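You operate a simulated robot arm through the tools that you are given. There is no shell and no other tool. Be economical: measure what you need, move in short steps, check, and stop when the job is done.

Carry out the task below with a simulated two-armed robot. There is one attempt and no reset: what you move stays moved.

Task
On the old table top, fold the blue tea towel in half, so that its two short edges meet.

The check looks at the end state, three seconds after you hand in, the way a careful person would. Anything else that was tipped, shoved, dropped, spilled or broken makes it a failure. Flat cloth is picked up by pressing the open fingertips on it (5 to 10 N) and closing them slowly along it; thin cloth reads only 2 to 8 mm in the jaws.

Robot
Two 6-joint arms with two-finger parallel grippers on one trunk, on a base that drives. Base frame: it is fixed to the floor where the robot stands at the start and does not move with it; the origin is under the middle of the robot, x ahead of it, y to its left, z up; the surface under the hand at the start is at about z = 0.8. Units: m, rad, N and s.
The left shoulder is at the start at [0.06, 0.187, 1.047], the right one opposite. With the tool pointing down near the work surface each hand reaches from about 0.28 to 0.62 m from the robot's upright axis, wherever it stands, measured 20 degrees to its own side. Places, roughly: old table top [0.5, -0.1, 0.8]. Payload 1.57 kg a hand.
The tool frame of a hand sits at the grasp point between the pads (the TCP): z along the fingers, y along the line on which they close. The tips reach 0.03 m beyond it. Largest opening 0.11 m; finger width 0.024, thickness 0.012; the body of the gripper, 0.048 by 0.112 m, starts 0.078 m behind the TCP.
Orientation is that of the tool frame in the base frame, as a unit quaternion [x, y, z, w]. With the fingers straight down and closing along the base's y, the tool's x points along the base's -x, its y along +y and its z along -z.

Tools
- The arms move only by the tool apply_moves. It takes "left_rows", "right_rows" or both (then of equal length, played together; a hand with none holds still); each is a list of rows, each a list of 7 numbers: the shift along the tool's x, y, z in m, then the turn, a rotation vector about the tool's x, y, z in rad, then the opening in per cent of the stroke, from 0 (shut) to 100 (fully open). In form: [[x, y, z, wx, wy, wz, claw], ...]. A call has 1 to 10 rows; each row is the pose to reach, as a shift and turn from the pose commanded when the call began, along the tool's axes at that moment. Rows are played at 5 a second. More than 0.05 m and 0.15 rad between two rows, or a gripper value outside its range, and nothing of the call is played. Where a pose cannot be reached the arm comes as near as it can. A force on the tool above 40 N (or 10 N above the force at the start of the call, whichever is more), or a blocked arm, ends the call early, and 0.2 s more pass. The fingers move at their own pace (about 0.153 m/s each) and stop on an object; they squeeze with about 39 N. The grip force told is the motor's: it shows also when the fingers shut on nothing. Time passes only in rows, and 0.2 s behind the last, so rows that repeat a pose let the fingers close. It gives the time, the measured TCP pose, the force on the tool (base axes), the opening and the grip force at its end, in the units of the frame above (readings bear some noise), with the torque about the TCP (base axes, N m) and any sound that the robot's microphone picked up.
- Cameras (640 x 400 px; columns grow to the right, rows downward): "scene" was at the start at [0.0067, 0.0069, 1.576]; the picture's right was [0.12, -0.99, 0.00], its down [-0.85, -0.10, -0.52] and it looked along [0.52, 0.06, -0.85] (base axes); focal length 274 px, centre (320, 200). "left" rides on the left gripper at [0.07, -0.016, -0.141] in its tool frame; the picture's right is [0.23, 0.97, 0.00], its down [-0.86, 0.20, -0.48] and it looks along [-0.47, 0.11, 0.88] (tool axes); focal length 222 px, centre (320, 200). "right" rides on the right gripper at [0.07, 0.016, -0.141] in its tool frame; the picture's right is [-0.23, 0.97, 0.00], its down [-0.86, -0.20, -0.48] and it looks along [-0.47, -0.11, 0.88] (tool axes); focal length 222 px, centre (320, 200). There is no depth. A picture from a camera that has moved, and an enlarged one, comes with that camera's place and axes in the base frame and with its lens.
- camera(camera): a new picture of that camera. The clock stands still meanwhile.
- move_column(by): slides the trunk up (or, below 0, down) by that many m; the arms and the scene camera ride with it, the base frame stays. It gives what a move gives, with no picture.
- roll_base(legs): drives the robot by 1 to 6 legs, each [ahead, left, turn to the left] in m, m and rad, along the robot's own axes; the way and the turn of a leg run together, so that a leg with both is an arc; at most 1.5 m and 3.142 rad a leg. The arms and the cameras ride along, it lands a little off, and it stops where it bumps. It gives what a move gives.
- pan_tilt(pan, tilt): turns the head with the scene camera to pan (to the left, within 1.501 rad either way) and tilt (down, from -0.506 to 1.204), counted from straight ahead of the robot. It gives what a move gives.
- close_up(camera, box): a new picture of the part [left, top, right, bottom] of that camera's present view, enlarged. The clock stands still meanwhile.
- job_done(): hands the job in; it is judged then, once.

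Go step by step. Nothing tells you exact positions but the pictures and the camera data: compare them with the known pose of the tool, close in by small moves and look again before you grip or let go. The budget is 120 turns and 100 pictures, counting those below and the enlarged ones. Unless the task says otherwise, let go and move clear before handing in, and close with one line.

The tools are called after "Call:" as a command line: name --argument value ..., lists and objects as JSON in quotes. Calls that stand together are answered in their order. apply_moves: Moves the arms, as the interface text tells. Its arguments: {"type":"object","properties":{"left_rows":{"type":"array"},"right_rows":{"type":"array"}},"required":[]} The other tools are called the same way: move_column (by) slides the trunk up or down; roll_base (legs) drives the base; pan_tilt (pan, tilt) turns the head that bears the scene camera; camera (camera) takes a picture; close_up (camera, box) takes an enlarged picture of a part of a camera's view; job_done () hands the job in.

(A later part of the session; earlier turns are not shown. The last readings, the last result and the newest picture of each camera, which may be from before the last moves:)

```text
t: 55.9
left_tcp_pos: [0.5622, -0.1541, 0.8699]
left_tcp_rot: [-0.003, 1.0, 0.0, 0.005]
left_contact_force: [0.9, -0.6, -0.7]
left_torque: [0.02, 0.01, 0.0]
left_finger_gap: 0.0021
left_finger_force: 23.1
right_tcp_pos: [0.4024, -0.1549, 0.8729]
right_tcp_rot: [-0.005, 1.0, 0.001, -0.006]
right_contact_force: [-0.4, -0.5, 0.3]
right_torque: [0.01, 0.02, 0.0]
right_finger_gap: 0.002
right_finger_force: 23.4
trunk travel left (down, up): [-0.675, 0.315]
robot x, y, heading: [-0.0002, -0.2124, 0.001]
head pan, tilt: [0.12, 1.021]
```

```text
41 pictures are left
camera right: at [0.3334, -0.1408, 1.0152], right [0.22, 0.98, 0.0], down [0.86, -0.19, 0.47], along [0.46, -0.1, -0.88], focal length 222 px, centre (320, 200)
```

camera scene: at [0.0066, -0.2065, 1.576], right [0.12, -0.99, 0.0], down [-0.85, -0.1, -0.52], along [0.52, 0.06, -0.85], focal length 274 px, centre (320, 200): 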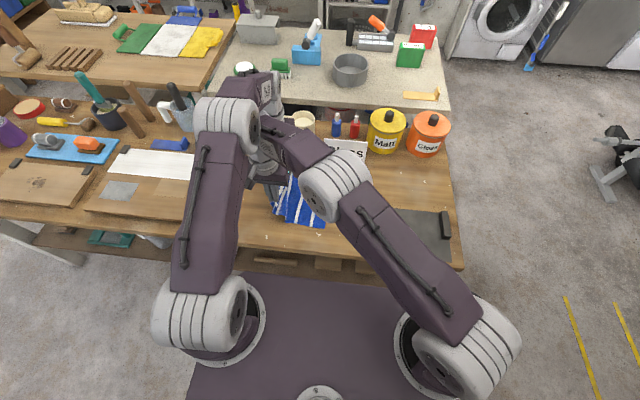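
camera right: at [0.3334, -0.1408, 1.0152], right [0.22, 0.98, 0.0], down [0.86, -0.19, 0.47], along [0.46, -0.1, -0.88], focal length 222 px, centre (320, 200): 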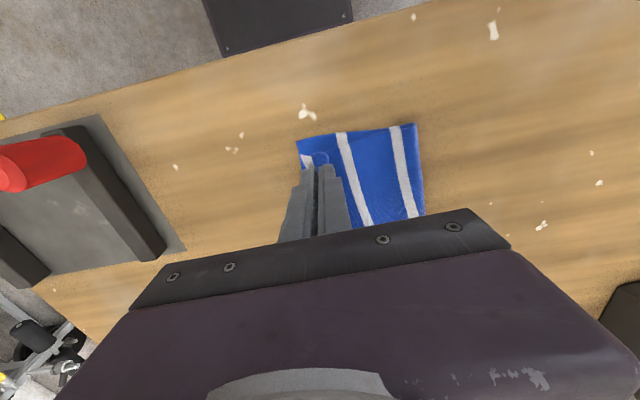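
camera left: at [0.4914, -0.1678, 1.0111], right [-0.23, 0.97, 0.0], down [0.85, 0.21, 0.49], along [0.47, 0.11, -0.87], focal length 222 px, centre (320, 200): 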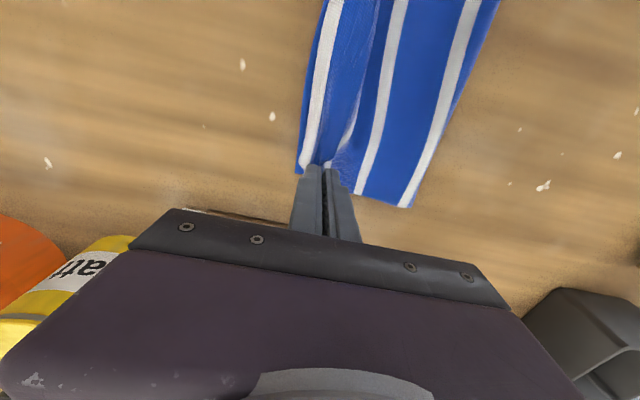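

Now the edge points outward past the jaws, so no flap roll this time. I lower straight down.

Call:
apply_moves --left_rows '[[0, 0, 0.012, 0, 0, 0, 0], [0, 0, 0.024, 0, 0, 0, 0], [0, 0, 0.032, 0, 0, 0, 0], [0, 0, 0.036, 0, 0, 0, 0], [0, 0, 0.036, 0, 0, 0, 0]]' --right_rows '[[0, 0, 0.012, 0, 0, 0, 0], [0, 0, 0.024, 0, 0, 0, 0], [0, 0, 0.032, 0, 0, 0, 0], [0, 0, 0.036, 0, 0, 0, 0], [0, 0, 0.036, 0, 0, 0, 0]]'

Call:
camera --camera "left"

Call:
camera --camera "right"

```text
t: 57.0
left_tcp_pos: [0.5616, -0.1539, 0.8357]
left_tcp_rot: [-0.003, 1.0, -0.001, 0.005]
left_contact_force: [0.3, 0.3, 1.2]
left_torque: [-0.03, 0.02, -0.01]
left_finger_gap: 0.002
left_finger_force: 23.6
right_tcp_pos: [0.3998, -0.1543, 0.8368]
right_tcp_rot: [-0.004, 1.0, 0.001, -0.007]
right_contact_force: [0.6, -0.3, 1.0]
right_torque: [0.01, 0.0, -0.02]
right_finger_gap: 0.0021
right_finger_force: 23.4
trunk travel left (down, up): [-0.675, 0.315]
robot x, y, heading: [0.0025, -0.2125, 0.003]
head pan, tilt: [0.12, 1.021]
```

```text
40 pictures are left
camera left: at [0.4913, -0.1681, 0.9761], right [-0.23, 0.97, 0.0], down [0.85, 0.21, 0.49], along [0.47, 0.11, -0.87], focal length 222 px, centre (320, 200)
```

left: 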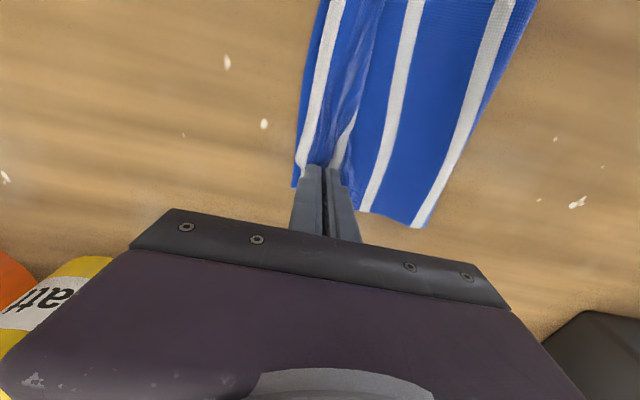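

```text
39 pictures are left
camera right: at [0.3319, -0.1402, 0.9782], right [0.22, 0.98, 0.0], down [0.86, -0.19, 0.47], along [0.46, -0.1, -0.88], focal length 222 px, centre (320, 200)
```

right: 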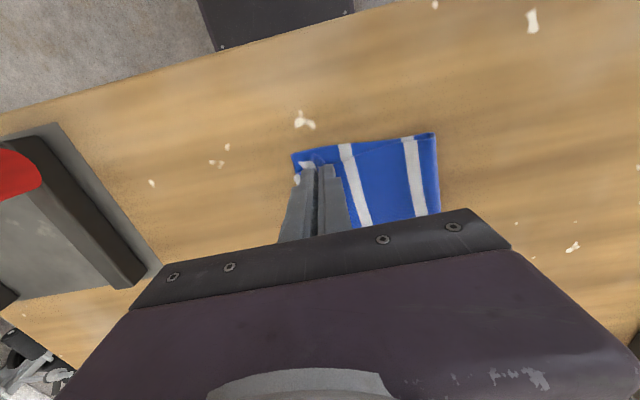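

The top edge lies within several millimetres of the lower edge. I open slowly, which also spreads the pinched ridge, and lift clear.

Call:
apply_moves --left_rows '[[0, 0, 0, 0, 0, 0, 4], [0, 0, 0, 0, 0, 0, 9], [0, 0, 0, 0, 0, 0, 14], [0, 0, 0, 0, 0, 0, 18], [0, 0, -0.01, 0, 0, 0, 18], [0, 0, -0.03, 0, 0, 0, 18], [0, 0, -0.06, 0, 0, 0, 18], [0, 0, -0.09, 0, 0, 0, 18]]' --right_rows '[[0, 0, 0, 0, 0, 0, 4], [0, 0, 0, 0, 0, 0, 9], [0, 0, 0, 0, 0, 0, 14], [0, 0, 0, 0, 0, 0, 18], [0, 0, -0.01, 0, 0, 0, 18], [0, 0, -0.03, 0, 0, 0, 18], [0, 0, -0.06, 0, 0, 0, 18], [0, 0, -0.09, 0, 0, 0, 18]]'

Call:
apply_moves --left_rows '[[0, 0.04, -0.01, 0, 0, 0, 18], [0.02, 0.08, -0.02, 0, 0, 0, 18], [0.04, 0.12, -0.03, 0, 0, 0, 18], [0.06, 0.16, -0.03, 0, 0, 0, 18], [0.06, 0.2, -0.03, 0, 0, 0, 18]]' --right_rows '[[0, -0.04, -0.01, 0, 0, 0, 18], [0, -0.08, -0.01, 0, 0, 0, 18], [0, -0.12, -0.01, 0, 0, 0, 18], [0, -0.16, -0.01, 0, 0, 0, 18], [0, -0.18, -0.01, 0, 0, 0, 18]]'

Call:
close_up --camera "scene" --box '[260, 154, 340, 240]'

Call:
close_up --camera "right" --box '[340, 40, 500, 220]'

```text
t: 58.9
left_tcp_pos: [0.5615, -0.1546, 0.9284]
left_tcp_rot: [-0.003, 1.0, -0.001, 0.005]
left_contact_force: [0.0, 0.0, 0.1]
left_torque: [0.01, -0.01, -0.01]
left_finger_gap: 0.0196
left_finger_force: 0.1
right_tcp_pos: [0.4015, -0.154, 0.9253]
right_tcp_rot: [-0.005, 1.0, 0.001, -0.006]
right_contact_force: [0.7, 0.1, -0.4]
right_torque: [-0.01, 0.01, 0.01]
right_finger_gap: 0.02
right_finger_force: 0.1
trunk travel left (down, up): [-0.675, 0.315]
robot x, y, heading: [-0.0017, -0.216, -0.0]
head pan, tilt: [0.12, 1.021]
```

```text
t: 60.0
left_tcp_pos: [0.502, 0.0458, 0.9547]
left_tcp_rot: [-0.003, 1.0, -0.001, 0.004]
left_contact_force: [-0.2, 0.4, 0.3]
left_torque: [0.0, 0.0, 0.03]
left_finger_gap: 0.0198
left_finger_force: 0.1
right_tcp_pos: [0.4035, -0.3332, 0.9364]
right_tcp_rot: [-0.004, 1.0, 0.001, -0.006]
right_contact_force: [0.2, -0.2, 0.3]
right_torque: [-0.06, 0.0, 0.03]
right_finger_gap: 0.0197
right_finger_force: 0.0
trunk travel left (down, up): [-0.675, 0.315]
robot x, y, heading: [0.0013, -0.2132, 0.003]
head pan, tilt: [0.12, 1.021]
```

```text
4.65 times, centred on (300, 197) of scene
camera zoom: at [0.0072, -0.2039, 1.576], right [0.12, -0.99, 0.0], down [-0.85, -0.1, -0.52], along [0.52, 0.06, -0.85], focal length 1273 px, centre (413, 214)
```

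zoom: 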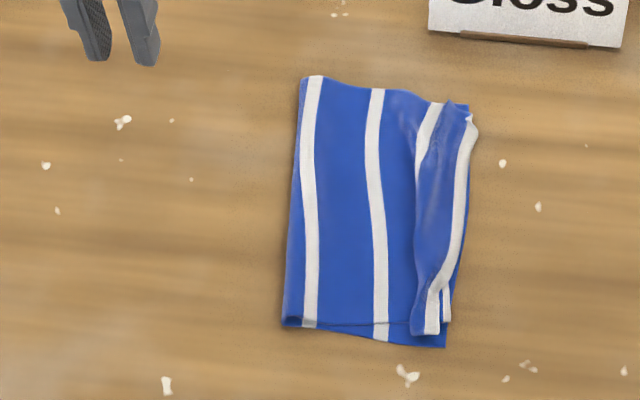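

```text
2.22 times, centred on (420, 130) of right
camera zoom: at [0.334, -0.3194, 1.0791], right [0.22, 0.98, 0.0], down [0.86, -0.19, 0.47], along [0.46, -0.1, -0.88], focal length 494 px, centre (98, 356)
```

zoom: 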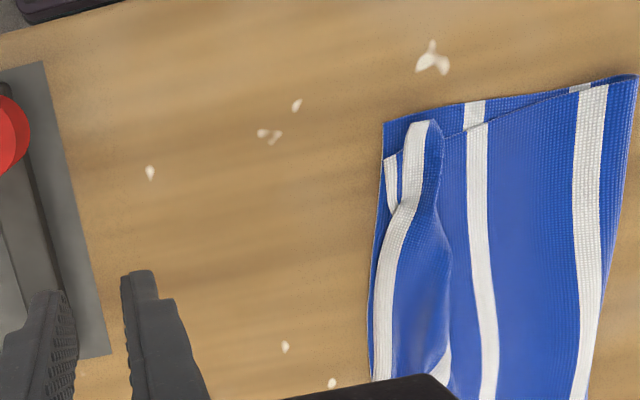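

The edges meet, but the top layer has a pleat: the crease formed too far right (near y ≈ −0.07 instead of about −0.03). I'll unroll the slack outward again as before, then regrasp the overhang and carry it with a higher, tauter arc. First both closed hands go down just inside the pleat.

Call:
apply_moves --left_rows '[[-0.01, -0.03, 0.005, 0, 0, 0, 0], [-0.02, -0.06, 0.015, 0, 0, 0, 0], [-0.032, -0.09, 0.03, 0, 0, 0, 0], [-0.044, -0.12, 0.045, 0, 0, 0, 0], [-0.055, -0.15, 0.065, 0, 0, 0, 0], [-0.061, -0.174, 0.085, 0, 0, 0, 0], [-0.061, -0.174, 0.1, 0, 0, 0, 0], [-0.061, -0.174, 0.112, 0, 0, 0, 0], [-0.061, -0.174, 0.1185, 0, 0, 0, 0], [-0.061, -0.174, 0.1185, 0, 0, 0, 0]]' --right_rows '[[0.001, 0.036, 0.0, 0, 0, 0, 0], [0.002, 0.072, 0.0, 0, 0, 0, 0], [0.003, 0.108, 0.01, 0, 0, 0, 0], [0.004, 0.144, 0.02, 0, 0, 0, 0], [0.005, 0.18, 0.04, 0, 0, 0, 0], [0.0055, 0.205, 0.06, 0, 0, 0, 0], [0.0055, 0.205, 0.08, 0, 0, 0, 0], [0.0055, 0.205, 0.095, 0, 0, 0, 0], [0.0055, 0.205, 0.101, 0, 0, 0, 0], [0.0055, 0.205, 0.101, 0, 0, 0, 0]]'

Call:
camera --camera "right"

Call:
camera --camera "left"

```text
t: 62.2
left_tcp_pos: [0.5625, -0.1283, 0.8374]
left_tcp_rot: [-0.002, 1.0, 0.001, 0.004]
left_contact_force: [0.1, 0.0, -0.3]
left_torque: [0.0, 0.03, 0.0]
left_finger_gap: 0.0
left_finger_force: 20.9
right_tcp_pos: [0.3935, -0.1295, 0.8347]
right_tcp_rot: [-0.004, 1.0, 0.001, -0.006]
right_contact_force: [-0.3, -0.6, 0.0]
right_torque: [0.03, 0.03, -0.01]
right_finger_gap: 0.0
right_finger_force: 21.6
trunk travel left (down, up): [-0.675, 0.315]
robot x, y, heading: [-0.0006, -0.212, 0.004]
head pan, tilt: [0.12, 1.021]
```

```text
36 pictures are left
camera right: at [0.3255, -0.1158, 0.9768], right [0.22, 0.98, 0.0], down [0.86, -0.19, 0.47], along [0.46, -0.1, -0.88], focal length 222 px, centre (320, 200)
```

right: 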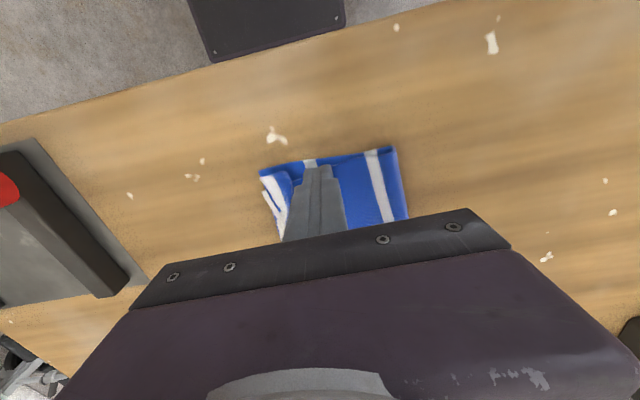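

```text
35 pictures are left
camera left: at [0.4915, -0.1426, 0.978], right [-0.23, 0.97, 0.0], down [0.85, 0.21, 0.49], along [0.47, 0.11, -0.87], focal length 222 px, centre (320, 200)
```

left: 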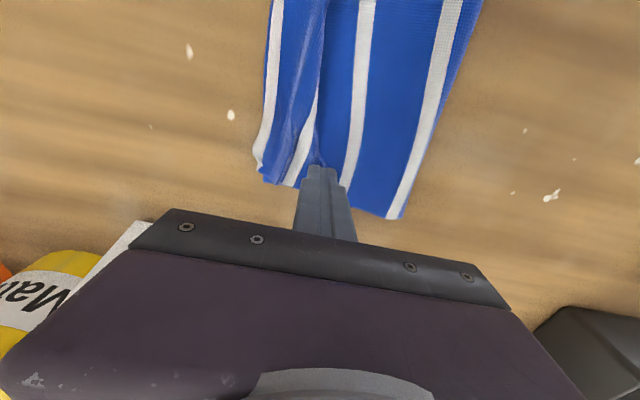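

Both are in place just inside the pleat. I sweep both outward together.

Call:
apply_moves --left_rows '[[0, -0.007, 0.001, 0, 0, 0, 0], [0, -0.014, 0.0015, 0, 0, 0, 0], [0, -0.021, 0.0015, 0, 0, 0, 0], [0, -0.028, 0.0015, 0, 0, 0, 0], [0, -0.036, 0.0015, 0, 0, 0, 0], [0, -0.044, 0.0015, 0, 0, 0, 0], [0, -0.052, 0.0015, 0, 0, 0, 0], [0, -0.06, 0.0015, 0, 0, 0, 0], [0, -0.068, 0.0015, 0, 0, 0, 0], [0, -0.074, 0.0015, 0, 0, 0, 0]]' --right_rows '[[0, -0.007, 0, 0, 0, 0, 0], [0, -0.014, 0, 0, 0, 0, 0], [0, -0.021, 0, 0, 0, 0, 0], [0, -0.028, 0, 0, 0, 0, 0], [0, -0.036, 0, 0, 0, 0, 0], [0, -0.044, 0, 0, 0, 0, 0], [0, -0.052, 0, 0, 0, 0, 0], [0, -0.06, 0, 0, 0, 0, 0], [0, -0.068, 0, 0, 0, 0, 0], [0, -0.074, 0, 0, 0, 0, 0]]'

Call:
camera --camera "right"

Call:
camera --camera "left"

```text
t: 64.5
left_tcp_pos: [0.5616, -0.2026, 0.8344]
left_tcp_rot: [-0.004, 1.0, 0.0, 0.004]
left_contact_force: [0.5, 0.8, -0.1]
left_torque: [0.02, 0.0, -0.01]
left_finger_gap: 0.0002
left_finger_force: 21.5
right_tcp_pos: [0.395, -0.2038, 0.8341]
right_tcp_rot: [-0.005, 1.0, 0.001, -0.006]
right_contact_force: [0.2, 0.0, 0.0]
right_torque: [-0.01, 0.0, 0.02]
right_finger_gap: 0.0
right_finger_force: 21.2
trunk travel left (down, up): [-0.675, 0.315]
robot x, y, heading: [0.0044, -0.2153, -0.001]
head pan, tilt: [0.12, 1.021]
```

```text
34 pictures are left
camera right: at [0.3269, -0.1892, 0.9768], right [0.22, 0.98, 0.0], down [0.86, -0.19, 0.47], along [0.46, -0.1, -0.88], focal length 222 px, centre (320, 200)
```

right: 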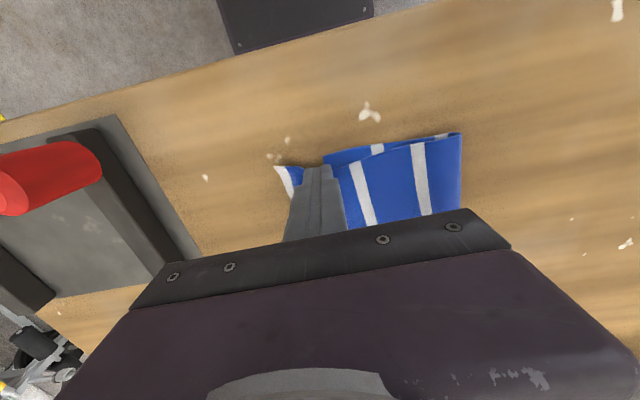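

```text
33 pictures are left
camera left: at [0.4911, -0.2165, 0.9757], right [-0.23, 0.97, 0.0], down [0.85, 0.21, 0.49], along [0.47, 0.11, -0.87], focal length 222 px, centre (320, 200)
```

left: 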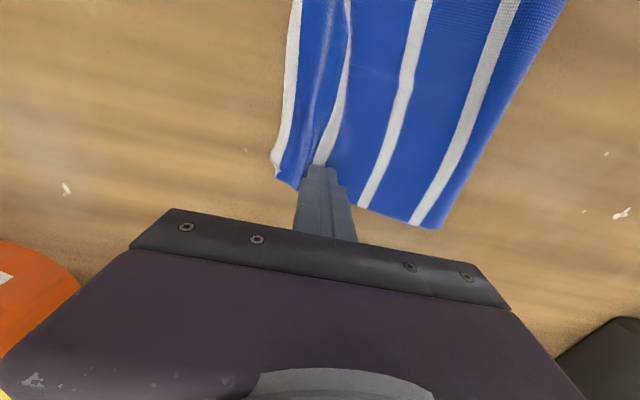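

Both corners are unrolled with the edge straight at y ≈ −0.239, well beyond the lower layer. I raise slightly, open to 20 mm and centre on the edge at y ≈ −0.225.

Call:
apply_moves --left_rows '[[0, 0, -0.015, 0, 0, 0, 0], [0, 0, -0.025, 0, 0, 0, 10], [0, -0.01, -0.025, 0, 0, 0, 18], [0, -0.021, -0.025, 0, 0, 0, 18], [0, -0.021, -0.02, 0, 0, 0, 18], [0, -0.021, -0.015, 0, 0, 0, 18]]' --right_rows '[[0, 0, -0.015, 0, 0, 0, 0], [0, 0, -0.025, 0, 0, 0, 10], [-0.002, -0.01, -0.025, 0, 0, 0, 18], [-0.004, -0.02, -0.025, 0, 0, 0, 18], [-0.004, -0.02, -0.02, 0, 0, 0, 18], [-0.004, -0.02, -0.015, 0, 0, 0, 18]]'

Call:
camera --camera "right"

Call:
camera --camera "left"

```text
t: 65.8
left_tcp_pos: [0.562, -0.2234, 0.8505]
left_tcp_rot: [-0.003, 1.0, -0.001, 0.005]
left_contact_force: [0.8, 0.8, -0.3]
left_torque: [0.02, 0.0, -0.01]
left_finger_gap: 0.0198
left_finger_force: 0.0
right_tcp_pos: [0.4002, -0.2248, 0.8503]
right_tcp_rot: [-0.004, 1.0, 0.001, -0.006]
right_contact_force: [0.0, -0.3, 0.0]
right_torque: [-0.01, 0.05, 0.0]
right_finger_gap: 0.0199
right_finger_force: 0.2
trunk travel left (down, up): [-0.675, 0.315]
robot x, y, heading: [-0.0011, -0.2109, 0.003]
head pan, tilt: [0.12, 1.021]
```

```text
32 pictures are left
camera right: at [0.3314, -0.21, 0.9919], right [0.22, 0.98, 0.0], down [0.86, -0.19, 0.47], along [0.46, -0.1, -0.88], focal length 222 px, centre (320, 200)
```

right: 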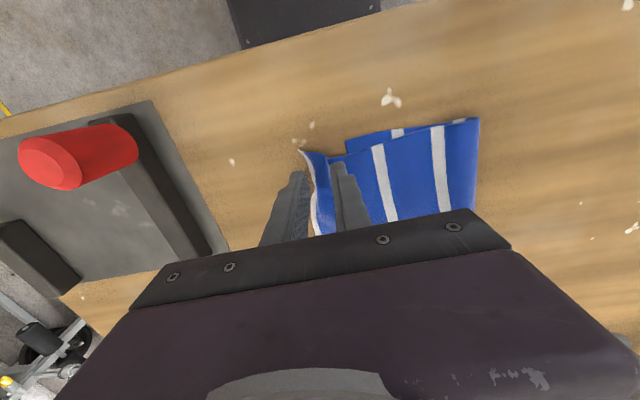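

```text
31 pictures are left
camera left: at [0.4911, -0.238, 0.9909], right [-0.23, 0.97, 0.0], down [0.85, 0.21, 0.49], along [0.47, 0.11, -0.87], focal length 222 px, centre (320, 200)
```

left: 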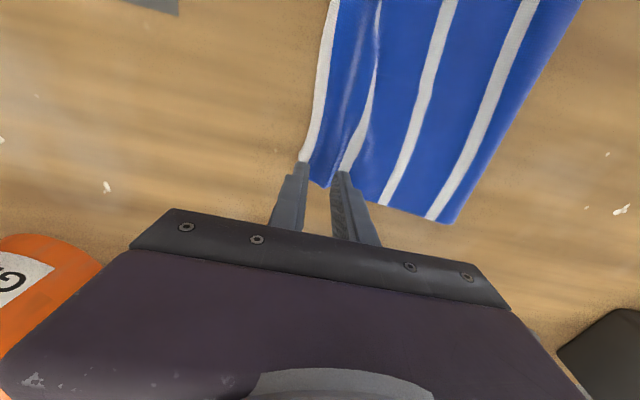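

Both are centred with the outer finger on the white edge. I lower to contact.

Call:
apply_moves --left_rows '[[0, 0, 0.01, 0, 0, 0, 18], [0, 0, 0.016, 0, 0, 0, 18], [0, 0, 0.0185, 0, 0, 0, 18], [0, 0, 0.0185, 0, 0, 0, 18]]' --right_rows '[[0, 0, 0.01, 0, 0, 0, 18], [0, 0, 0.016, 0, 0, 0, 18], [0, 0, 0.0185, 0, 0, 0, 18], [0, 0, 0.0185, 0, 0, 0, 18]]'

```text
t: 66.8
left_tcp_pos: [0.5604, -0.2225, 0.8319]
left_tcp_rot: [-0.002, 1.0, -0.002, 0.007]
left_contact_force: [-0.1, -0.3, 3.5]
left_torque: [-0.03, 0.01, 0.0]
left_finger_gap: 0.02
left_finger_force: 0.4
right_tcp_pos: [0.3982, -0.224, 0.832]
right_tcp_rot: [-0.004, 1.0, 0.001, -0.005]
right_contact_force: [1.1, -0.8, 1.9]
right_torque: [0.01, -0.03, -0.01]
right_finger_gap: 0.0198
right_finger_force: 0.2
trunk travel left (down, up): [-0.675, 0.315]
robot x, y, heading: [-0.0006, -0.2135, 0.001]
head pan, tilt: [0.12, 1.021]
```

Call:
apply_moves --left_rows '[[0, 0, 0.0005, 0, 0, 0, 18], [0, 0, 0.0006, 0, 0, 0, 18], [0, 0, 0.0006, 0, 0, 0, 15], [0, 0, 0.0006, 0, 0, 0, 12], [0, 0, 0.0006, 0, 0, 0, 9], [0, 0, 0.0006, 0, 0, 0, 6], [0, 0, 0.0006, 0, 0, 0, 3], [0, 0, 0.0006, 0, 0, 0, 0], [0, 0, 0.0006, 0, 0, 0, 0]]' --right_rows '[[0, 0, 0.0005, 0, 0, 0, 18], [0, 0, 0.0007, 0, 0, 0, 18], [0, 0, 0.0007, 0, 0, 0, 15], [0, 0, 0.0007, 0, 0, 0, 12], [0, 0, 0.0007, 0, 0, 0, 9], [0, 0, 0.0007, 0, 0, 0, 6], [0, 0, 0.0007, 0, 0, 0, 3], [0, 0, 0.0007, 0, 0, 0, 0], [0, 0, 0.0007, 0, 0, 0, 0]]'

Call:
apply_moves --left_rows '[[0, 0, -0.01, 0, 0, 0, 0], [0, 0.01, -0.025, 0, 0, 0, 0], [0, 0.02, -0.04, 0, 0, 0, 0]]' --right_rows '[[0, 0, -0.01, 0, 0, 0, 0], [0, 0.01, -0.025, 0, 0, 0, 0], [0, 0.02, -0.04, 0, 0, 0, 0]]'

Call:
camera --camera "right"

Call:
camera --camera "left"

```text
t: 68.8
left_tcp_pos: [0.5606, -0.2227, 0.8321]
left_tcp_rot: [-0.004, 1.0, -0.001, 0.005]
left_contact_force: [-0.7, 0.5, 5.2]
left_torque: [0.05, -0.01, 0.01]
left_finger_gap: 0.0
left_finger_force: 21.6
left hand out of reach, approached as far as the arm can: row 1, 2, 3, 4, 5, 6, 7, 8, 9
right_tcp_pos: [0.3989, -0.2227, 0.8329]
right_tcp_rot: [-0.004, 1.0, 0.0, -0.005]
right_contact_force: [-1.1, -0.4, 1.2]
right_torque: [0.04, -0.03, -0.01]
right_finger_gap: 0.0029
right_finger_force: 24.6
trunk travel left (down, up): [-0.675, 0.315]
robot x, y, heading: [0.0038, -0.2131, 0.004]
head pan, tilt: [0.12, 1.021]
```

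```text
t: 69.7
left_tcp_pos: [0.5616, -0.203, 0.8698]
left_tcp_rot: [-0.003, 1.0, -0.002, 0.004]
left_contact_force: [0.0, 0.4, 0.2]
left_torque: [0.01, 0.03, 0.0]
left_finger_gap: 0.0003
left_finger_force: 20.9
right_tcp_pos: [0.3997, -0.2021, 0.8712]
right_tcp_rot: [-0.005, 1.0, 0.0, -0.006]
right_contact_force: [-1.1, 0.3, 0.5]
right_torque: [0.06, 0.0, -0.01]
right_finger_gap: 0.003
right_finger_force: 24.1
trunk travel left (down, up): [-0.675, 0.315]
robot x, y, heading: [0.0043, -0.2134, 0.005]
head pan, tilt: [0.12, 1.021]
```

```text
30 pictures are left
camera right: at [0.3314, -0.188, 1.0135], right [0.22, 0.98, 0.0], down [0.86, -0.19, 0.47], along [0.46, -0.1, -0.88], focal length 222 px, centre (320, 200)
```

right: 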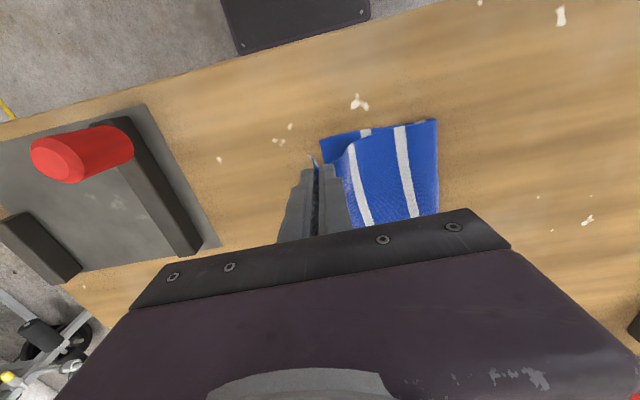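

```text
29 pictures are left
camera left: at [0.4897, -0.2163, 1.0107], right [-0.23, 0.97, 0.0], down [0.85, 0.21, 0.49], along [0.47, 0.11, -0.87], focal length 222 px, centre (320, 200)
```

left: 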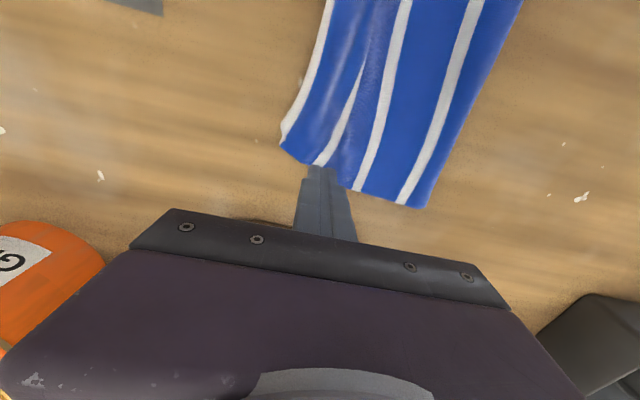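

The right hand holds, but the left missed: the far corner sits further in (x ≈ 0.555). I move the left to x ≈ 0.535 and lower again while the right keeps its hold.

Call:
apply_moves --left_rows '[[0.008, -0.005, 0, 0, 0, 0, 10], [0.018, -0.013, 0, 0, 0, 0, 18], [0.026, -0.021, 0.005, 0, 0, 0, 18], [0.026, -0.021, 0.018, 0, 0, 0, 18], [0.026, -0.021, 0.022, 0, 0, 0, 18], [0.026, -0.021, 0.022, 0, 0, 0, 18]]'

Call:
camera --camera "left"

```text
t: 71.0
left_tcp_pos: [0.5393, -0.2201, 0.8568]
left_tcp_rot: [-0.008, 1.0, -0.004, 0.012]
left_contact_force: [0.5, 1.0, 0.2]
left_torque: [-0.01, -0.01, 0.0]
left_finger_gap: 0.0198
left_finger_force: 0.1
right_tcp_pos: [0.3945, -0.2092, 0.8641]
right_tcp_rot: [-0.002, 1.0, -0.005, -0.017]
right_contact_force: [0.2, -1.0, -0.5]
right_torque: [0.0, -0.01, -0.01]
right_finger_gap: 0.0026
right_finger_force: 24.3
trunk travel left (down, up): [-0.675, 0.315]
robot x, y, heading: [-0.0009, -0.208, 0.002]
head pan, tilt: [0.12, 1.021]
```

```text
28 pictures are left
camera left: at [0.4666, -0.2343, 0.9967], right [-0.24, 0.97, -0.01], down [0.84, 0.22, 0.5], along [0.49, 0.11, -0.87], focal length 222 px, centre (320, 200)
```

left: 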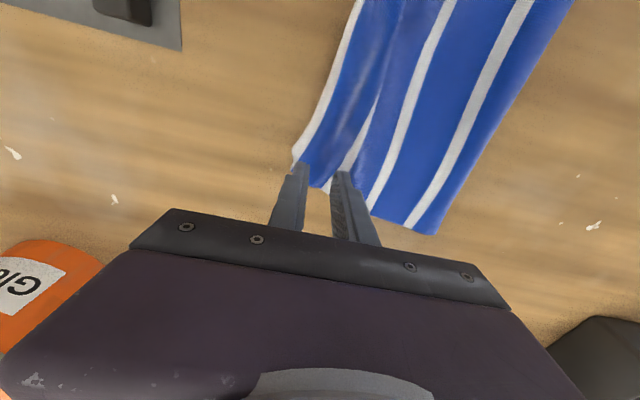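

The arms touch slightly when they get closer than about 15 cm in x. I back the left off and let the right carry its corner a bit further left and up, then retry the far corner.

Call:
apply_moves --left_rows '[[-0.012, 0.0, -0.015, 0, 0, 0, 18], [-0.024, 0.0, -0.03, 0, 0, 0, 18], [-0.024, 0.0, -0.03, 0, 0, 0, 18], [-0.024, 0.0, -0.03, 0, 0, 0, 18], [-0.024, 0.0, -0.03, 0, 0, 0, 18]]' --right_rows '[[0, 0, 0, 0, 0, 0, 0], [0, 0.015, -0.01, 0, 0, 0, 0], [0, 0.03, -0.02, 0, 0, 0, 0], [0, 0.045, -0.03, 0, 0, 0, 0], [0, 0.06, -0.035, 0, 0, 0, 0]]'

Call:
camera --camera "left"

Call:
camera --camera "scene"

```text
t: 72.5
left_tcp_pos: [0.5704, -0.206, 0.8955]
left_tcp_rot: [-0.022, 1.0, -0.007, 0.02]
left_contact_force: [0.3, 0.1, -0.6]
left_torque: [-0.01, -0.01, 0.02]
left_finger_gap: 0.0196
left_finger_force: 0.1
right_tcp_pos: [0.3763, -0.21, 0.8781]
right_tcp_rot: [0.048, 0.996, -0.038, -0.067]
right_contact_force: [-0.6, 0.3, -0.4]
right_torque: [-0.01, 0.04, 0.0]
right_finger_gap: 0.0028
right_finger_force: 24.1
trunk travel left (down, up): [-0.675, 0.315]
robot x, y, heading: [-0.0009, -0.2138, -0.003]
head pan, tilt: [0.12, 1.021]
stopped in row 5 (left hand): the arm was blocked; the commanded pose is now the measured one
```

```text
27 pictures are left
camera left: at [0.4967, -0.2227, 1.0336], right [-0.27, 0.96, -0.02], down [0.83, 0.24, 0.51], along [0.5, 0.12, -0.86], focal length 222 px, centre (320, 200)
```

left: 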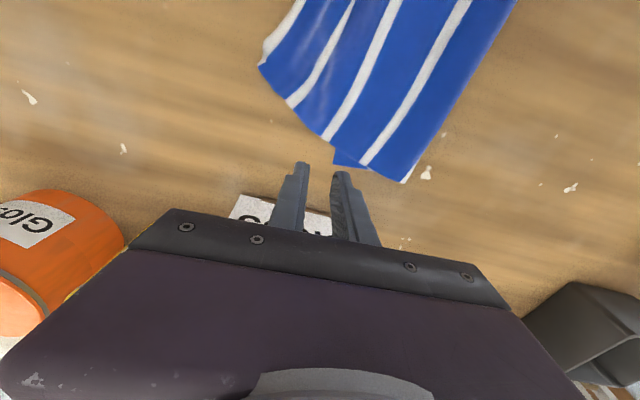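

```text
26 pictures are left
camera scene: at [0.0068, -0.2052, 1.576], right [0.12, -0.99, 0.0], down [-0.85, -0.1, -0.52], along [0.52, 0.06, -0.85], focal length 274 px, centre (320, 200)
```

scene: 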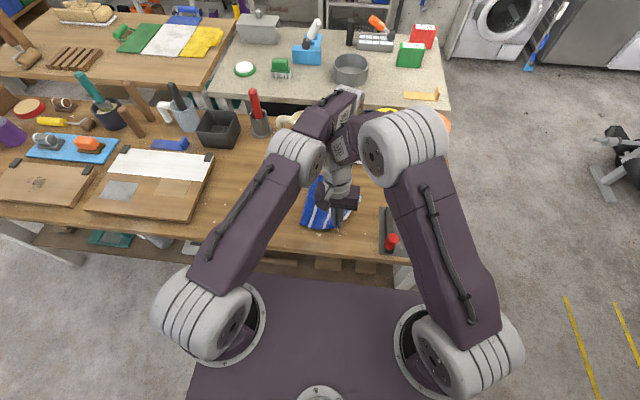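

The right forearm is leaning against the left wrist, so I release the right corner and separate the arms to start clean.

Call:
apply_moves --left_rows '[[0, 0.01, 0, 0, 0, 0, 18], [0, 0.03, -0.005, 0, 0, 0, 18], [0, 0.06, -0.01, 0, 0, 0, 18], [0, 0.09, -0.02, 0, 0, 0, 18], [0, 0.12, -0.03, 0, 0, 0, 18], [0, 0.15, -0.03, 0, 0, 0, 18]]' --right_rows '[[0, 0, 0, 0, 0, 0, 0], [0, 0, 0, 0, 0, 0, 0], [0, 0, 0, 0, 0, 0, 0], [0, 0, 0, 0, 0, 0, 0], [0, 0, 0, 0, 0, 0, 0], [0, 0, 0, 0, 0, 0, 0]]'

Call:
camera --camera "scene"

Call:
camera --camera "left"

```text
t: 73.8
left_tcp_pos: [0.5644, -0.0581, 0.9229]
left_tcp_rot: [-0.02, 1.0, -0.007, 0.019]
left_contact_force: [0.0, 0.3, 0.2]
left_torque: [-0.01, 0.02, -0.01]
left_finger_gap: 0.0196
left_finger_force: 0.0
right_tcp_pos: [0.3769, -0.2089, 0.878]
right_tcp_rot: [0.048, 0.996, -0.038, -0.065]
right_contact_force: [0.6, 0.0, -0.4]
right_torque: [0.01, 0.01, 0.01]
right_finger_gap: 0.0027
right_finger_force: 23.8
trunk travel left (down, up): [-0.675, 0.315]
robot x, y, heading: [-0.0011, -0.2127, 0.001]
head pan, tilt: [0.12, 1.021]
```

```text
25 pictures are left
camera scene: at [0.0069, -0.204, 1.576], right [0.12, -0.99, 0.0], down [-0.85, -0.1, -0.52], along [0.52, 0.06, -0.85], focal length 274 px, centre (320, 200)
```

scene: 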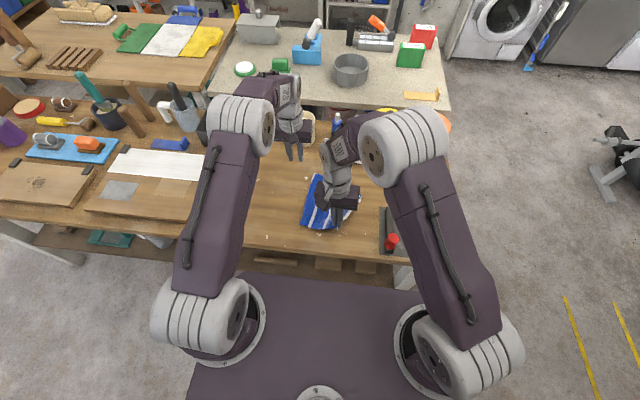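

```text
24 pictures are left
camera left: at [0.491, -0.0724, 1.0616], right [-0.27, 0.96, -0.02], down [0.83, 0.24, 0.51], along [0.49, 0.12, -0.86], focal length 222 px, centre (320, 200)
```

left: 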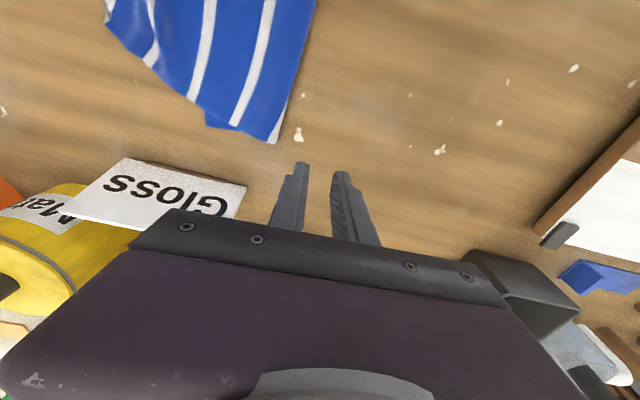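

The arms are free and the right still holds the near corner. I'll do it in sequence: set the near corner down and back the right hand off, take the far corner with the left first, and then the near one.

Call:
apply_moves --right_rows '[[0, 0, 0.012, 0, 0, 0, 0], [0, -0.003, 0.025, 0, 0, 0, 0], [0, -0.006, 0.036, 0, 0, 0, 0], [0, -0.006, 0.037, 0, 0, 0, 6], [0, -0.006, 0.037, 0, 0, 0, 14], [0, -0.006, 0.037, 0, 0, 0, 20], [0, -0.006, 0.01, 0, 0, 0, 20], [0, -0.03, -0.02, -0.038, -0.065, -0.048, 18], [0, -0.06, -0.03, -0.076, -0.13, -0.096, 18], [0, -0.1, -0.03, -0.076, -0.13, -0.096, 18]]'

Call:
close_up --camera "scene" --box '[260, 154, 370, 250]'

```text
t: 76.0
left_tcp_pos: [0.565, -0.0587, 0.9225]
left_tcp_rot: [-0.021, 1.0, -0.006, 0.019]
left_contact_force: [-0.1, -0.8, -0.3]
left_torque: [0.03, 0.0, 0.01]
left_finger_gap: 0.0198
left_finger_force: 0.1
right_tcp_pos: [0.3722, -0.3076, 0.916]
right_tcp_rot: [0.001, 1.0, 0.0, 0.0]
right_contact_force: [0.5, -1.0, -0.7]
right_torque: [0.02, 0.01, -0.01]
right_finger_gap: 0.0198
right_finger_force: 0.0
trunk travel left (down, up): [-0.675, 0.315]
robot x, y, heading: [-0.0022, -0.2122, 0.001]
head pan, tilt: [0.12, 1.021]
```

```text
4.17 times, centred on (315, 202) of scene
camera zoom: at [0.007, -0.2069, 1.576], right [0.12, -0.99, 0.0], down [-0.85, -0.1, -0.52], along [0.52, 0.06, -0.85], focal length 1140 px, centre (341, 192)
```

zoom: 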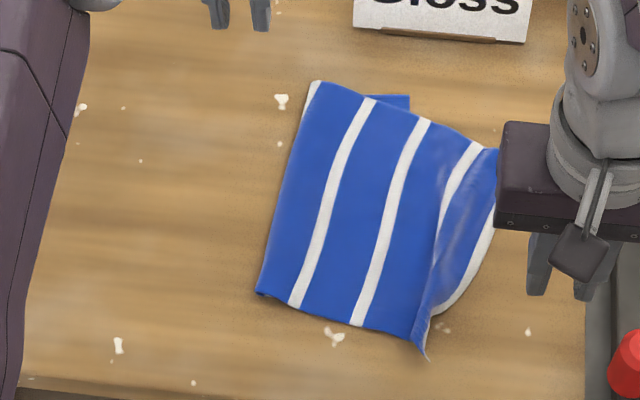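

The towel has become skewed, so I'll take the top edge with both hands in sequence, pull it nearly flat to the left to straighten everything, then fold back taut. First I raise the right hand out of the way and shift the base 5 cm right so the left can reach the far corner.

Call:
apply_moves --right_rows '[[0, -0.01, -0.03, 0, 0, 0, 18], [0, -0.02, -0.06, 0, 0, 0, 18], [0, -0.04, -0.08, 0, 0, 0, 18]]'

Call:
roll_base --legs '[[0, -0.05, 0]]'

Call:
close_up --camera "scene" --box '[240, 154, 350, 250]'

```text
t: 76.8
left_tcp_pos: [0.5645, -0.0581, 0.9224]
left_tcp_rot: [-0.02, 1.0, -0.006, 0.019]
left_contact_force: [0.6, 0.2, -1.0]
left_torque: [0.01, -0.01, -0.01]
left_finger_gap: 0.0197
left_finger_force: 0.1
right_tcp_pos: [0.3685, -0.3445, 0.9958]
right_tcp_rot: [-0.001, 1.0, 0.0, 0.0]
right_contact_force: [0.8, -0.6, -0.2]
right_torque: [-0.01, 0.0, 0.02]
right_finger_gap: 0.02
right_finger_force: 0.1
trunk travel left (down, up): [-0.675, 0.315]
robot x, y, heading: [0.0, -0.2123, -0.002]
head pan, tilt: [0.12, 1.021]
```

```text
t: 77.8
left_tcp_pos: [0.5647, -0.1049, 0.9231]
left_tcp_rot: [-0.02, 1.0, -0.007, 0.019]
left_contact_force: [-0.4, -0.2, 1.0]
left_torque: [0.01, 0.0, -0.01]
left_finger_gap: 0.0198
left_finger_force: 0.1
right_tcp_pos: [0.3696, -0.3907, 0.9957]
right_tcp_rot: [0.0, 1.0, -0.002, -0.001]
right_contact_force: [-0.5, -0.2, 0.0]
right_torque: [-0.04, 0.02, -0.02]
right_finger_gap: 0.0199
right_finger_force: 0.0
trunk travel left (down, up): [-0.675, 0.315]
robot x, y, heading: [0.0007, -0.2616, 0.001]
head pan, tilt: [0.12, 1.021]
```

```text
4.17 times, centred on (295, 202) of scene
camera zoom: at [0.007, -0.251, 1.576], right [0.12, -0.99, 0.0], down [-0.85, -0.11, -0.52], along [0.52, 0.06, -0.85], focal length 1140 px, centre (424, 192)
```

zoom: 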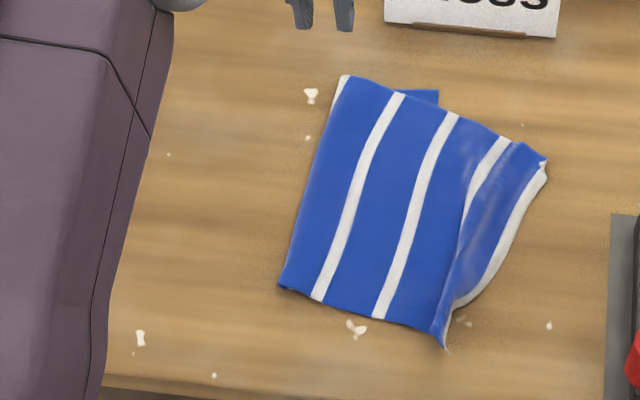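

The top edge now runs from a near corner at about (0.35, −0.23) to a far corner at about (0.52, −0.29). I move the right hand farther aside and bring the left above the far corner.

Call:
apply_moves --left_rows '[[0.011, -0.028, 0.0, 0, 0.01, 0.01, 18], [0.022, -0.055, 0.005, -0.01, 0.02, 0.02, 18], [0.034, -0.082, 0.015, -0.014, 0.03, 0.03, 18], [0.045, -0.11, 0.03, -0.014, 0.038, 0.04, 18], [0.056, -0.137, 0.045, -0.014, 0.038, 0.04, 18], [0.0676, -0.1636, 0.058, -0.014, 0.038, 0.04, 18], [0.0676, -0.1636, 0.058, -0.014, 0.038, 0.04, 18]]' --right_rows '[[0.005, -0.02, -0.01, 0, 0, 0, 18], [0.01, -0.04, -0.01, 0, 0, 0, 18], [0.015, -0.06, -0.01, 0, 0, 0, 18], [0.02, -0.08, -0.01, 0, 0, 0, 18], [0.02, -0.08, -0.01, 0, 0, 0, 18], [0.02, -0.08, -0.01, 0, 0, 0, 18], [0.02, -0.08, -0.01, 0, 0, 0, 18]]'

Call:
camera --camera "left"

```text
t: 79.4
left_tcp_pos: [0.5074, -0.2741, 0.8631]
left_tcp_rot: [-0.002, 1.0, 0.001, 0.0]
left_contact_force: [-0.2, 0.6, -0.3]
left_torque: [-0.01, 0.03, 0.03]
left_finger_gap: 0.0198
left_finger_force: 0.1
right_tcp_pos: [0.3499, -0.4717, 1.0055]
right_tcp_rot: [-0.002, 1.0, -0.001, -0.001]
right_contact_force: [0.3, 0.4, 0.1]
right_torque: [-0.03, 0.02, -0.02]
right_finger_gap: 0.0196
right_finger_force: 0.1
trunk travel left (down, up): [-0.675, 0.315]
robot x, y, heading: [0.0005, -0.2607, -0.002]
head pan, tilt: [0.12, 1.021]
```

```text
21 pictures are left
camera left: at [0.4388, -0.2894, 1.0053], right [-0.23, 0.97, 0.0], down [0.85, 0.2, 0.48], along [0.47, 0.11, -0.88], focal length 222 px, centre (320, 200)
```

left: 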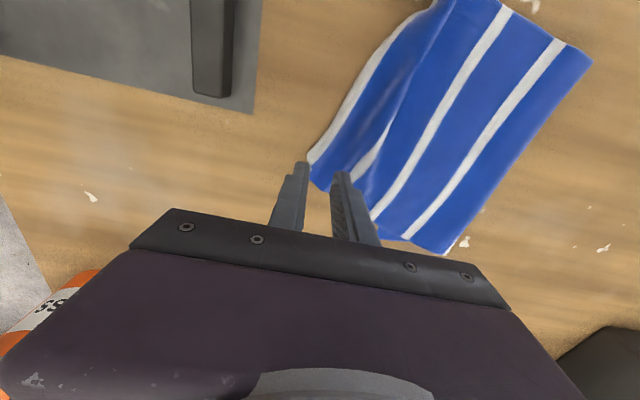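

The far corner is at about (0.511, −0.284). I shift 13 mm toward me, lower and grip.

Call:
apply_moves --left_rows '[[0.008, 0.002, 0.01, 0, 0, 0, 18], [0.014, 0.004, 0.02, 0, 0, 0, 18], [0.014, 0.004, 0.027, 0, 0, 0, 18], [0.014, 0.004, 0.031, 0, 0, 0, 18], [0.014, 0.004, 0.031, 0, 0, 0, 18]]'

```text
t: 80.6
left_tcp_pos: [0.494, -0.2708, 0.8331]
left_tcp_rot: [-0.001, 1.0, 0.001, 0.0]
left_contact_force: [0.7, 0.0, 0.7]
left_torque: [0.03, -0.01, 0.04]
left_finger_gap: 0.0197
left_finger_force: 0.0
right_tcp_pos: [0.3497, -0.4717, 1.0062]
right_tcp_rot: [-0.001, 1.0, -0.001, 0.0]
right_contact_force: [0.1, 0.3, -0.6]
right_torque: [-0.01, 0.0, -0.03]
right_finger_gap: 0.0196
right_finger_force: 0.0
trunk travel left (down, up): [-0.675, 0.315]
robot x, y, heading: [-0.0026, -0.2615, 0.001]
head pan, tilt: [0.12, 1.021]
```

Call:
apply_moves --left_rows '[[0, 0, 0.0015, 0, 0, 0, 18], [0, 0, 0.002, 0, 0, 0, 18], [0, 0, 0.002, 0, 0, 0, 15], [0, 0, 0.002, 0, 0, 0, 12], [0, 0, 0.002, 0, 0, 0, 9], [0, 0, 0.002, 0, 0, 0, 6], [0, 0, 0.002, 0, 0, 0, 3], [0, 0, 0.002, 0, 0, 0, 0], [0, 0, 0.002, 0, 0, 0, 0]]'

```text
t: 82.6
left_tcp_pos: [0.4933, -0.2708, 0.8317]
left_tcp_rot: [0.0, 1.0, 0.0, 0.001]
left_contact_force: [-0.4, -0.1, 0.8]
left_torque: [0.01, -0.03, -0.01]
left_finger_gap: 0.0019
left_finger_force: 23.9
right_tcp_pos: [0.35, -0.4723, 1.0057]
right_tcp_rot: [-0.001, 1.0, 0.0, -0.001]
right_contact_force: [0.7, 0.2, -0.5]
right_torque: [0.02, -0.01, -0.01]
right_finger_gap: 0.02
right_finger_force: 0.1
trunk travel left (down, up): [-0.675, 0.315]
robot x, y, heading: [0.0014, -0.261, -0.002]
head pan, tilt: [0.12, 1.021]
```

The left holds (1.9 mm). I carry the far corner left and outward to about (0.555, −0.12, 0.90), then bring the right hand over the near corner.

Call:
apply_moves --left_rows '[[0, 0, -0.02, 0, 0, 0, 0], [-0.008, 0.02, -0.04, 0, 0, 0, 0], [-0.018, 0.045, -0.055, 0, 0, 0, 0], [-0.03, 0.07, -0.065, 0, 0, 0, 0], [-0.042, 0.095, -0.068, 0, 0, 0, 0], [-0.052, 0.12, -0.068, 0, 0, 0, 0], [-0.062, 0.15, -0.068, 0, 0, 0, 0], [-0.062, 0.15, -0.068, 0, 0, 0, 0]]' --right_rows '[[0, 0, 0, 0, 0, 0, 18], [0, 0, 0, 0, 0, 0, 18], [0, 0, 0, 0, 0, 0, 18], [0, 0.03, 0.02, 0, 0, 0, 18], [-0.005, 0.07, 0.04, 0, 0, 0, 18], [-0.01, 0.11, 0.06, 0, 0, 0, 18], [-0.015, 0.15, 0.08, 0, 0, 0, 18], [-0.02, 0.19, 0.1, 0, 0, 0, 18]]'

Call:
camera --camera "right"

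Call:
close_up --camera "scene" --box '[230, 144, 350, 250]'

```text
t: 84.4
left_tcp_pos: [0.5539, -0.1191, 0.899]
left_tcp_rot: [-0.002, 1.0, 0.0, -0.001]
left_contact_force: [0.0, 0.6, -0.2]
left_torque: [0.01, -0.01, 0.0]
left_finger_gap: 0.0022
left_finger_force: 24.1
right_tcp_pos: [0.3674, -0.2823, 0.9039]
right_tcp_rot: [0.0, 1.0, -0.001, -0.001]
right_contact_force: [-0.3, 1.0, -0.4]
right_torque: [0.01, 0.04, 0.01]
right_finger_gap: 0.0199
right_finger_force: 0.0
trunk travel left (down, up): [-0.675, 0.315]
robot x, y, heading: [-0.0037, -0.2602, 0.001]
head pan, tilt: [0.12, 1.021]
```

```text
20 pictures are left
camera right: at [0.2967, -0.2675, 1.0454], right [0.23, 0.97, 0.0], down [0.86, -0.2, 0.48], along [0.46, -0.11, -0.88], focal length 222 px, centre (320, 200)
```

right: 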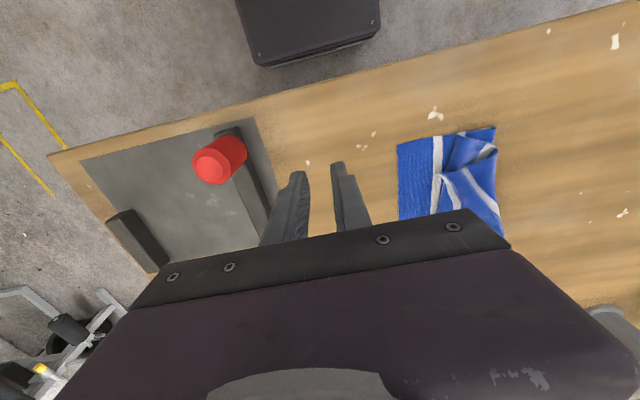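

```text
3.77 times, centred on (290, 197) of scene
camera zoom: at [0.0073, -0.2531, 1.576], right [0.12, -0.99, 0.0], down [-0.85, -0.1, -0.52], along [0.52, 0.06, -0.85], focal length 1032 px, centre (433, 211)
```

zoom: 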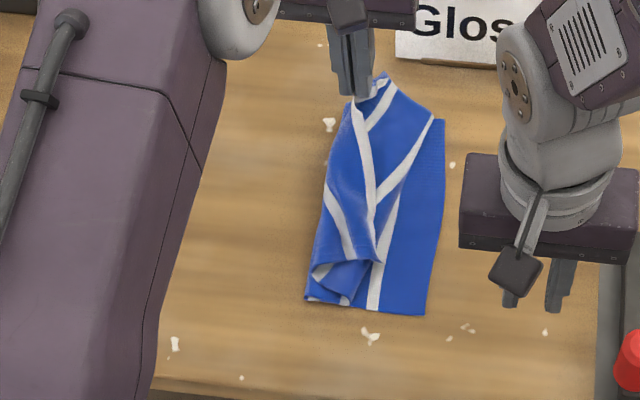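

The lower layer is straight again with its edge at y ≈ −0.20 and corners at x ≈ 0.381 and 0.585. I roll the base 10 cm left, which pulls the held far corner left and unfolds the rest; the right hand goes up first.

Call:
apply_moves --right_rows '[[0, 0, -0.03, 0, 0, 0, 18], [0, -0.02, -0.05, 0, 0, 0, 18]]'

Call:
roll_base --legs '[[0, 0.1, 0]]'

Call:
apply_moves --left_rows '[[-0.003, 0.02, 0.0, 0, 0, 0, 0], [-0.006, 0.04, 0.005, 0, 0, 0, 0], [-0.008, 0.06, 0.01, 0, 0, 0, 0], [-0.008, 0.06, 0.01, 0, 0, 0, 0]]'

Call:
camera --camera "right"

Call:
close_up --camera "scene" --box '[230, 134, 370, 250]'

```text
t: 85.0
left_tcp_pos: [0.5532, -0.119, 0.9002]
left_tcp_rot: [-0.001, 1.0, 0.001, 0.0]
left_contact_force: [0.1, -1.1, -0.6]
left_torque: [0.01, 0.02, -0.01]
left_finger_gap: 0.0024
left_finger_force: 23.8
right_tcp_pos: [0.3672, -0.3029, 0.9559]
right_tcp_rot: [0.0, 1.0, 0.0, -0.001]
right_contact_force: [0.2, -0.5, 0.5]
right_torque: [-0.01, -0.01, 0.0]
right_finger_gap: 0.0195
right_finger_force: 0.0
trunk travel left (down, up): [-0.675, 0.315]
robot x, y, heading: [0.0026, -0.2596, -0.0]
head pan, tilt: [0.12, 1.021]
```

```text
t: 86.1
left_tcp_pos: [0.5529, -0.0199, 0.8994]
left_tcp_rot: [-0.001, 1.0, 0.001, 0.001]
left_contact_force: [-0.3, -0.6, -0.1]
left_torque: [-0.03, -0.01, 0.01]
left_finger_gap: 0.0021
left_finger_force: 23.9
right_tcp_pos: [0.3667, -0.2027, 0.9564]
right_tcp_rot: [0.0, 1.0, -0.001, -0.001]
right_contact_force: [-0.1, -1.0, -0.3]
right_torque: [-0.01, -0.04, -0.01]
right_finger_gap: 0.0198
right_finger_force: 0.0
trunk travel left (down, up): [-0.675, 0.315]
robot x, y, heading: [0.0001, -0.1606, -0.002]
head pan, tilt: [0.12, 1.021]
```

```text
t: 87.1
left_tcp_pos: [0.5619, 0.0407, 0.8884]
left_tcp_rot: [0.0, 1.0, 0.0, 0.0]
left_contact_force: [0.5, 0.1, -0.9]
left_torque: [-0.02, -0.03, 0.04]
left_finger_gap: 0.0021
left_finger_force: 23.7
right_tcp_pos: [0.366, -0.2031, 0.9561]
right_tcp_rot: [-0.001, 1.0, 0.0, -0.001]
right_contact_force: [-0.1, -0.6, 0.0]
right_torque: [0.01, 0.0, 0.01]
right_finger_gap: 0.0197
right_finger_force: 0.0
trunk travel left (down, up): [-0.675, 0.315]
robot x, y, heading: [0.0005, -0.1593, 0.001]
head pan, tilt: [0.12, 1.021]
```

```text
18 pictures are left
camera right: at [0.2976, -0.1882, 1.0973], right [0.23, 0.97, 0.0], down [0.86, -0.2, 0.48], along [0.47, -0.11, -0.88], focal length 222 px, centre (320, 200)
```

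right: 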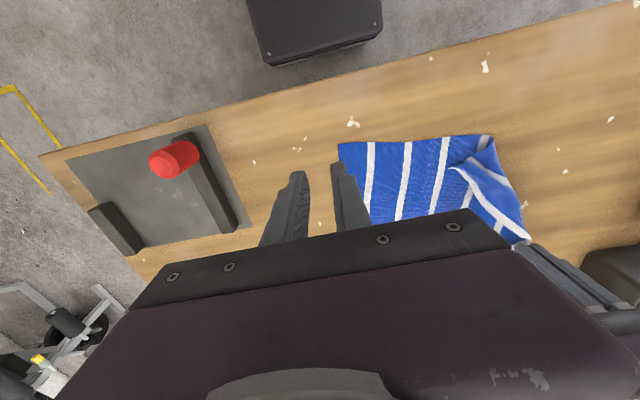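

```text
3.45 times, centred on (300, 192) of scene
camera zoom: at [0.0066, -0.155, 1.576], right [0.12, -0.99, 0.0], down [-0.85, -0.1, -0.52], along [0.52, 0.06, -0.85], focal length 943 px, centre (389, 228)
```

zoom: 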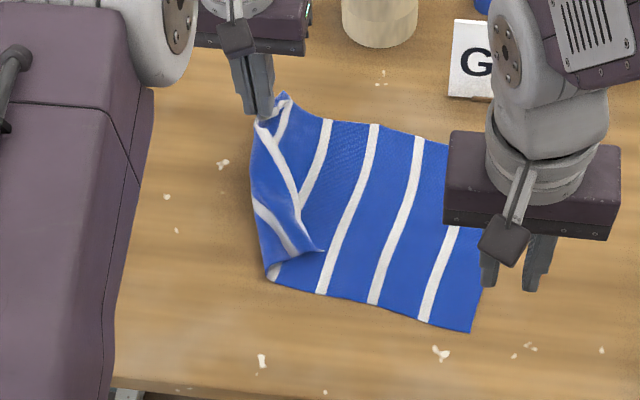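

The towel is almost unfolded, with only the near corner turned in (its tip at about (0.45, −0.04)). I'll flip that corner out with the same light sweep, right fingers closed, starting just outside its tip.

Call:
apply_moves --right_rows '[[-0.015, 0.025, 0.01, 0, 0, 0, 0], [-0.03, 0.05, 0.025, 0, 0, 0, 0], [-0.045, 0.075, 0.04, 0, 0, 0, 0], [-0.06, 0.1, 0.06, 0, 0, 0, 0], [-0.079, 0.12, 0.08, 0, 0, 0, 0], [-0.079, 0.12, 0.105, 0, 0, 0, 0], [-0.079, 0.12, 0.1205, 0, 0, 0, 0], [-0.079, 0.12, 0.1205, 0, 0, 0, 0]]'

Call:
camera --camera "right"

```text
t: 88.9
left_tcp_pos: [0.562, 0.0401, 0.8884]
left_tcp_rot: [-0.001, 1.0, 0.001, 0.0]
left_contact_force: [-0.3, 0.6, 0.1]
left_torque: [0.01, -0.01, -0.03]
left_finger_gap: 0.0019
left_finger_force: 23.5
right_tcp_pos: [0.4472, -0.0834, 0.8354]
right_tcp_rot: [0.0, 1.0, -0.001, 0.0]
right_contact_force: [0.2, -0.3, -0.4]
right_torque: [-0.01, 0.03, -0.01]
right_finger_gap: 0.0
right_finger_force: 21.2
trunk travel left (down, up): [-0.675, 0.315]
robot x, y, heading: [-0.0032, -0.1573, 0.001]
head pan, tilt: [0.12, 1.021]
```

```text
16 pictures are left
camera right: at [0.3774, -0.0686, 0.9766], right [0.23, 0.97, 0.0], down [0.86, -0.2, 0.48], along [0.47, -0.11, -0.88], focal length 222 px, centre (320, 200)
```

right: 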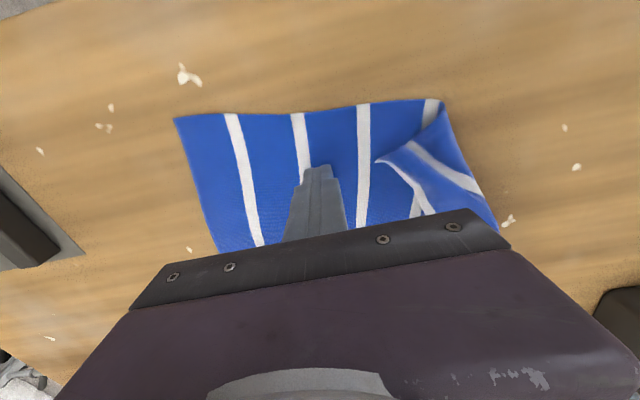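

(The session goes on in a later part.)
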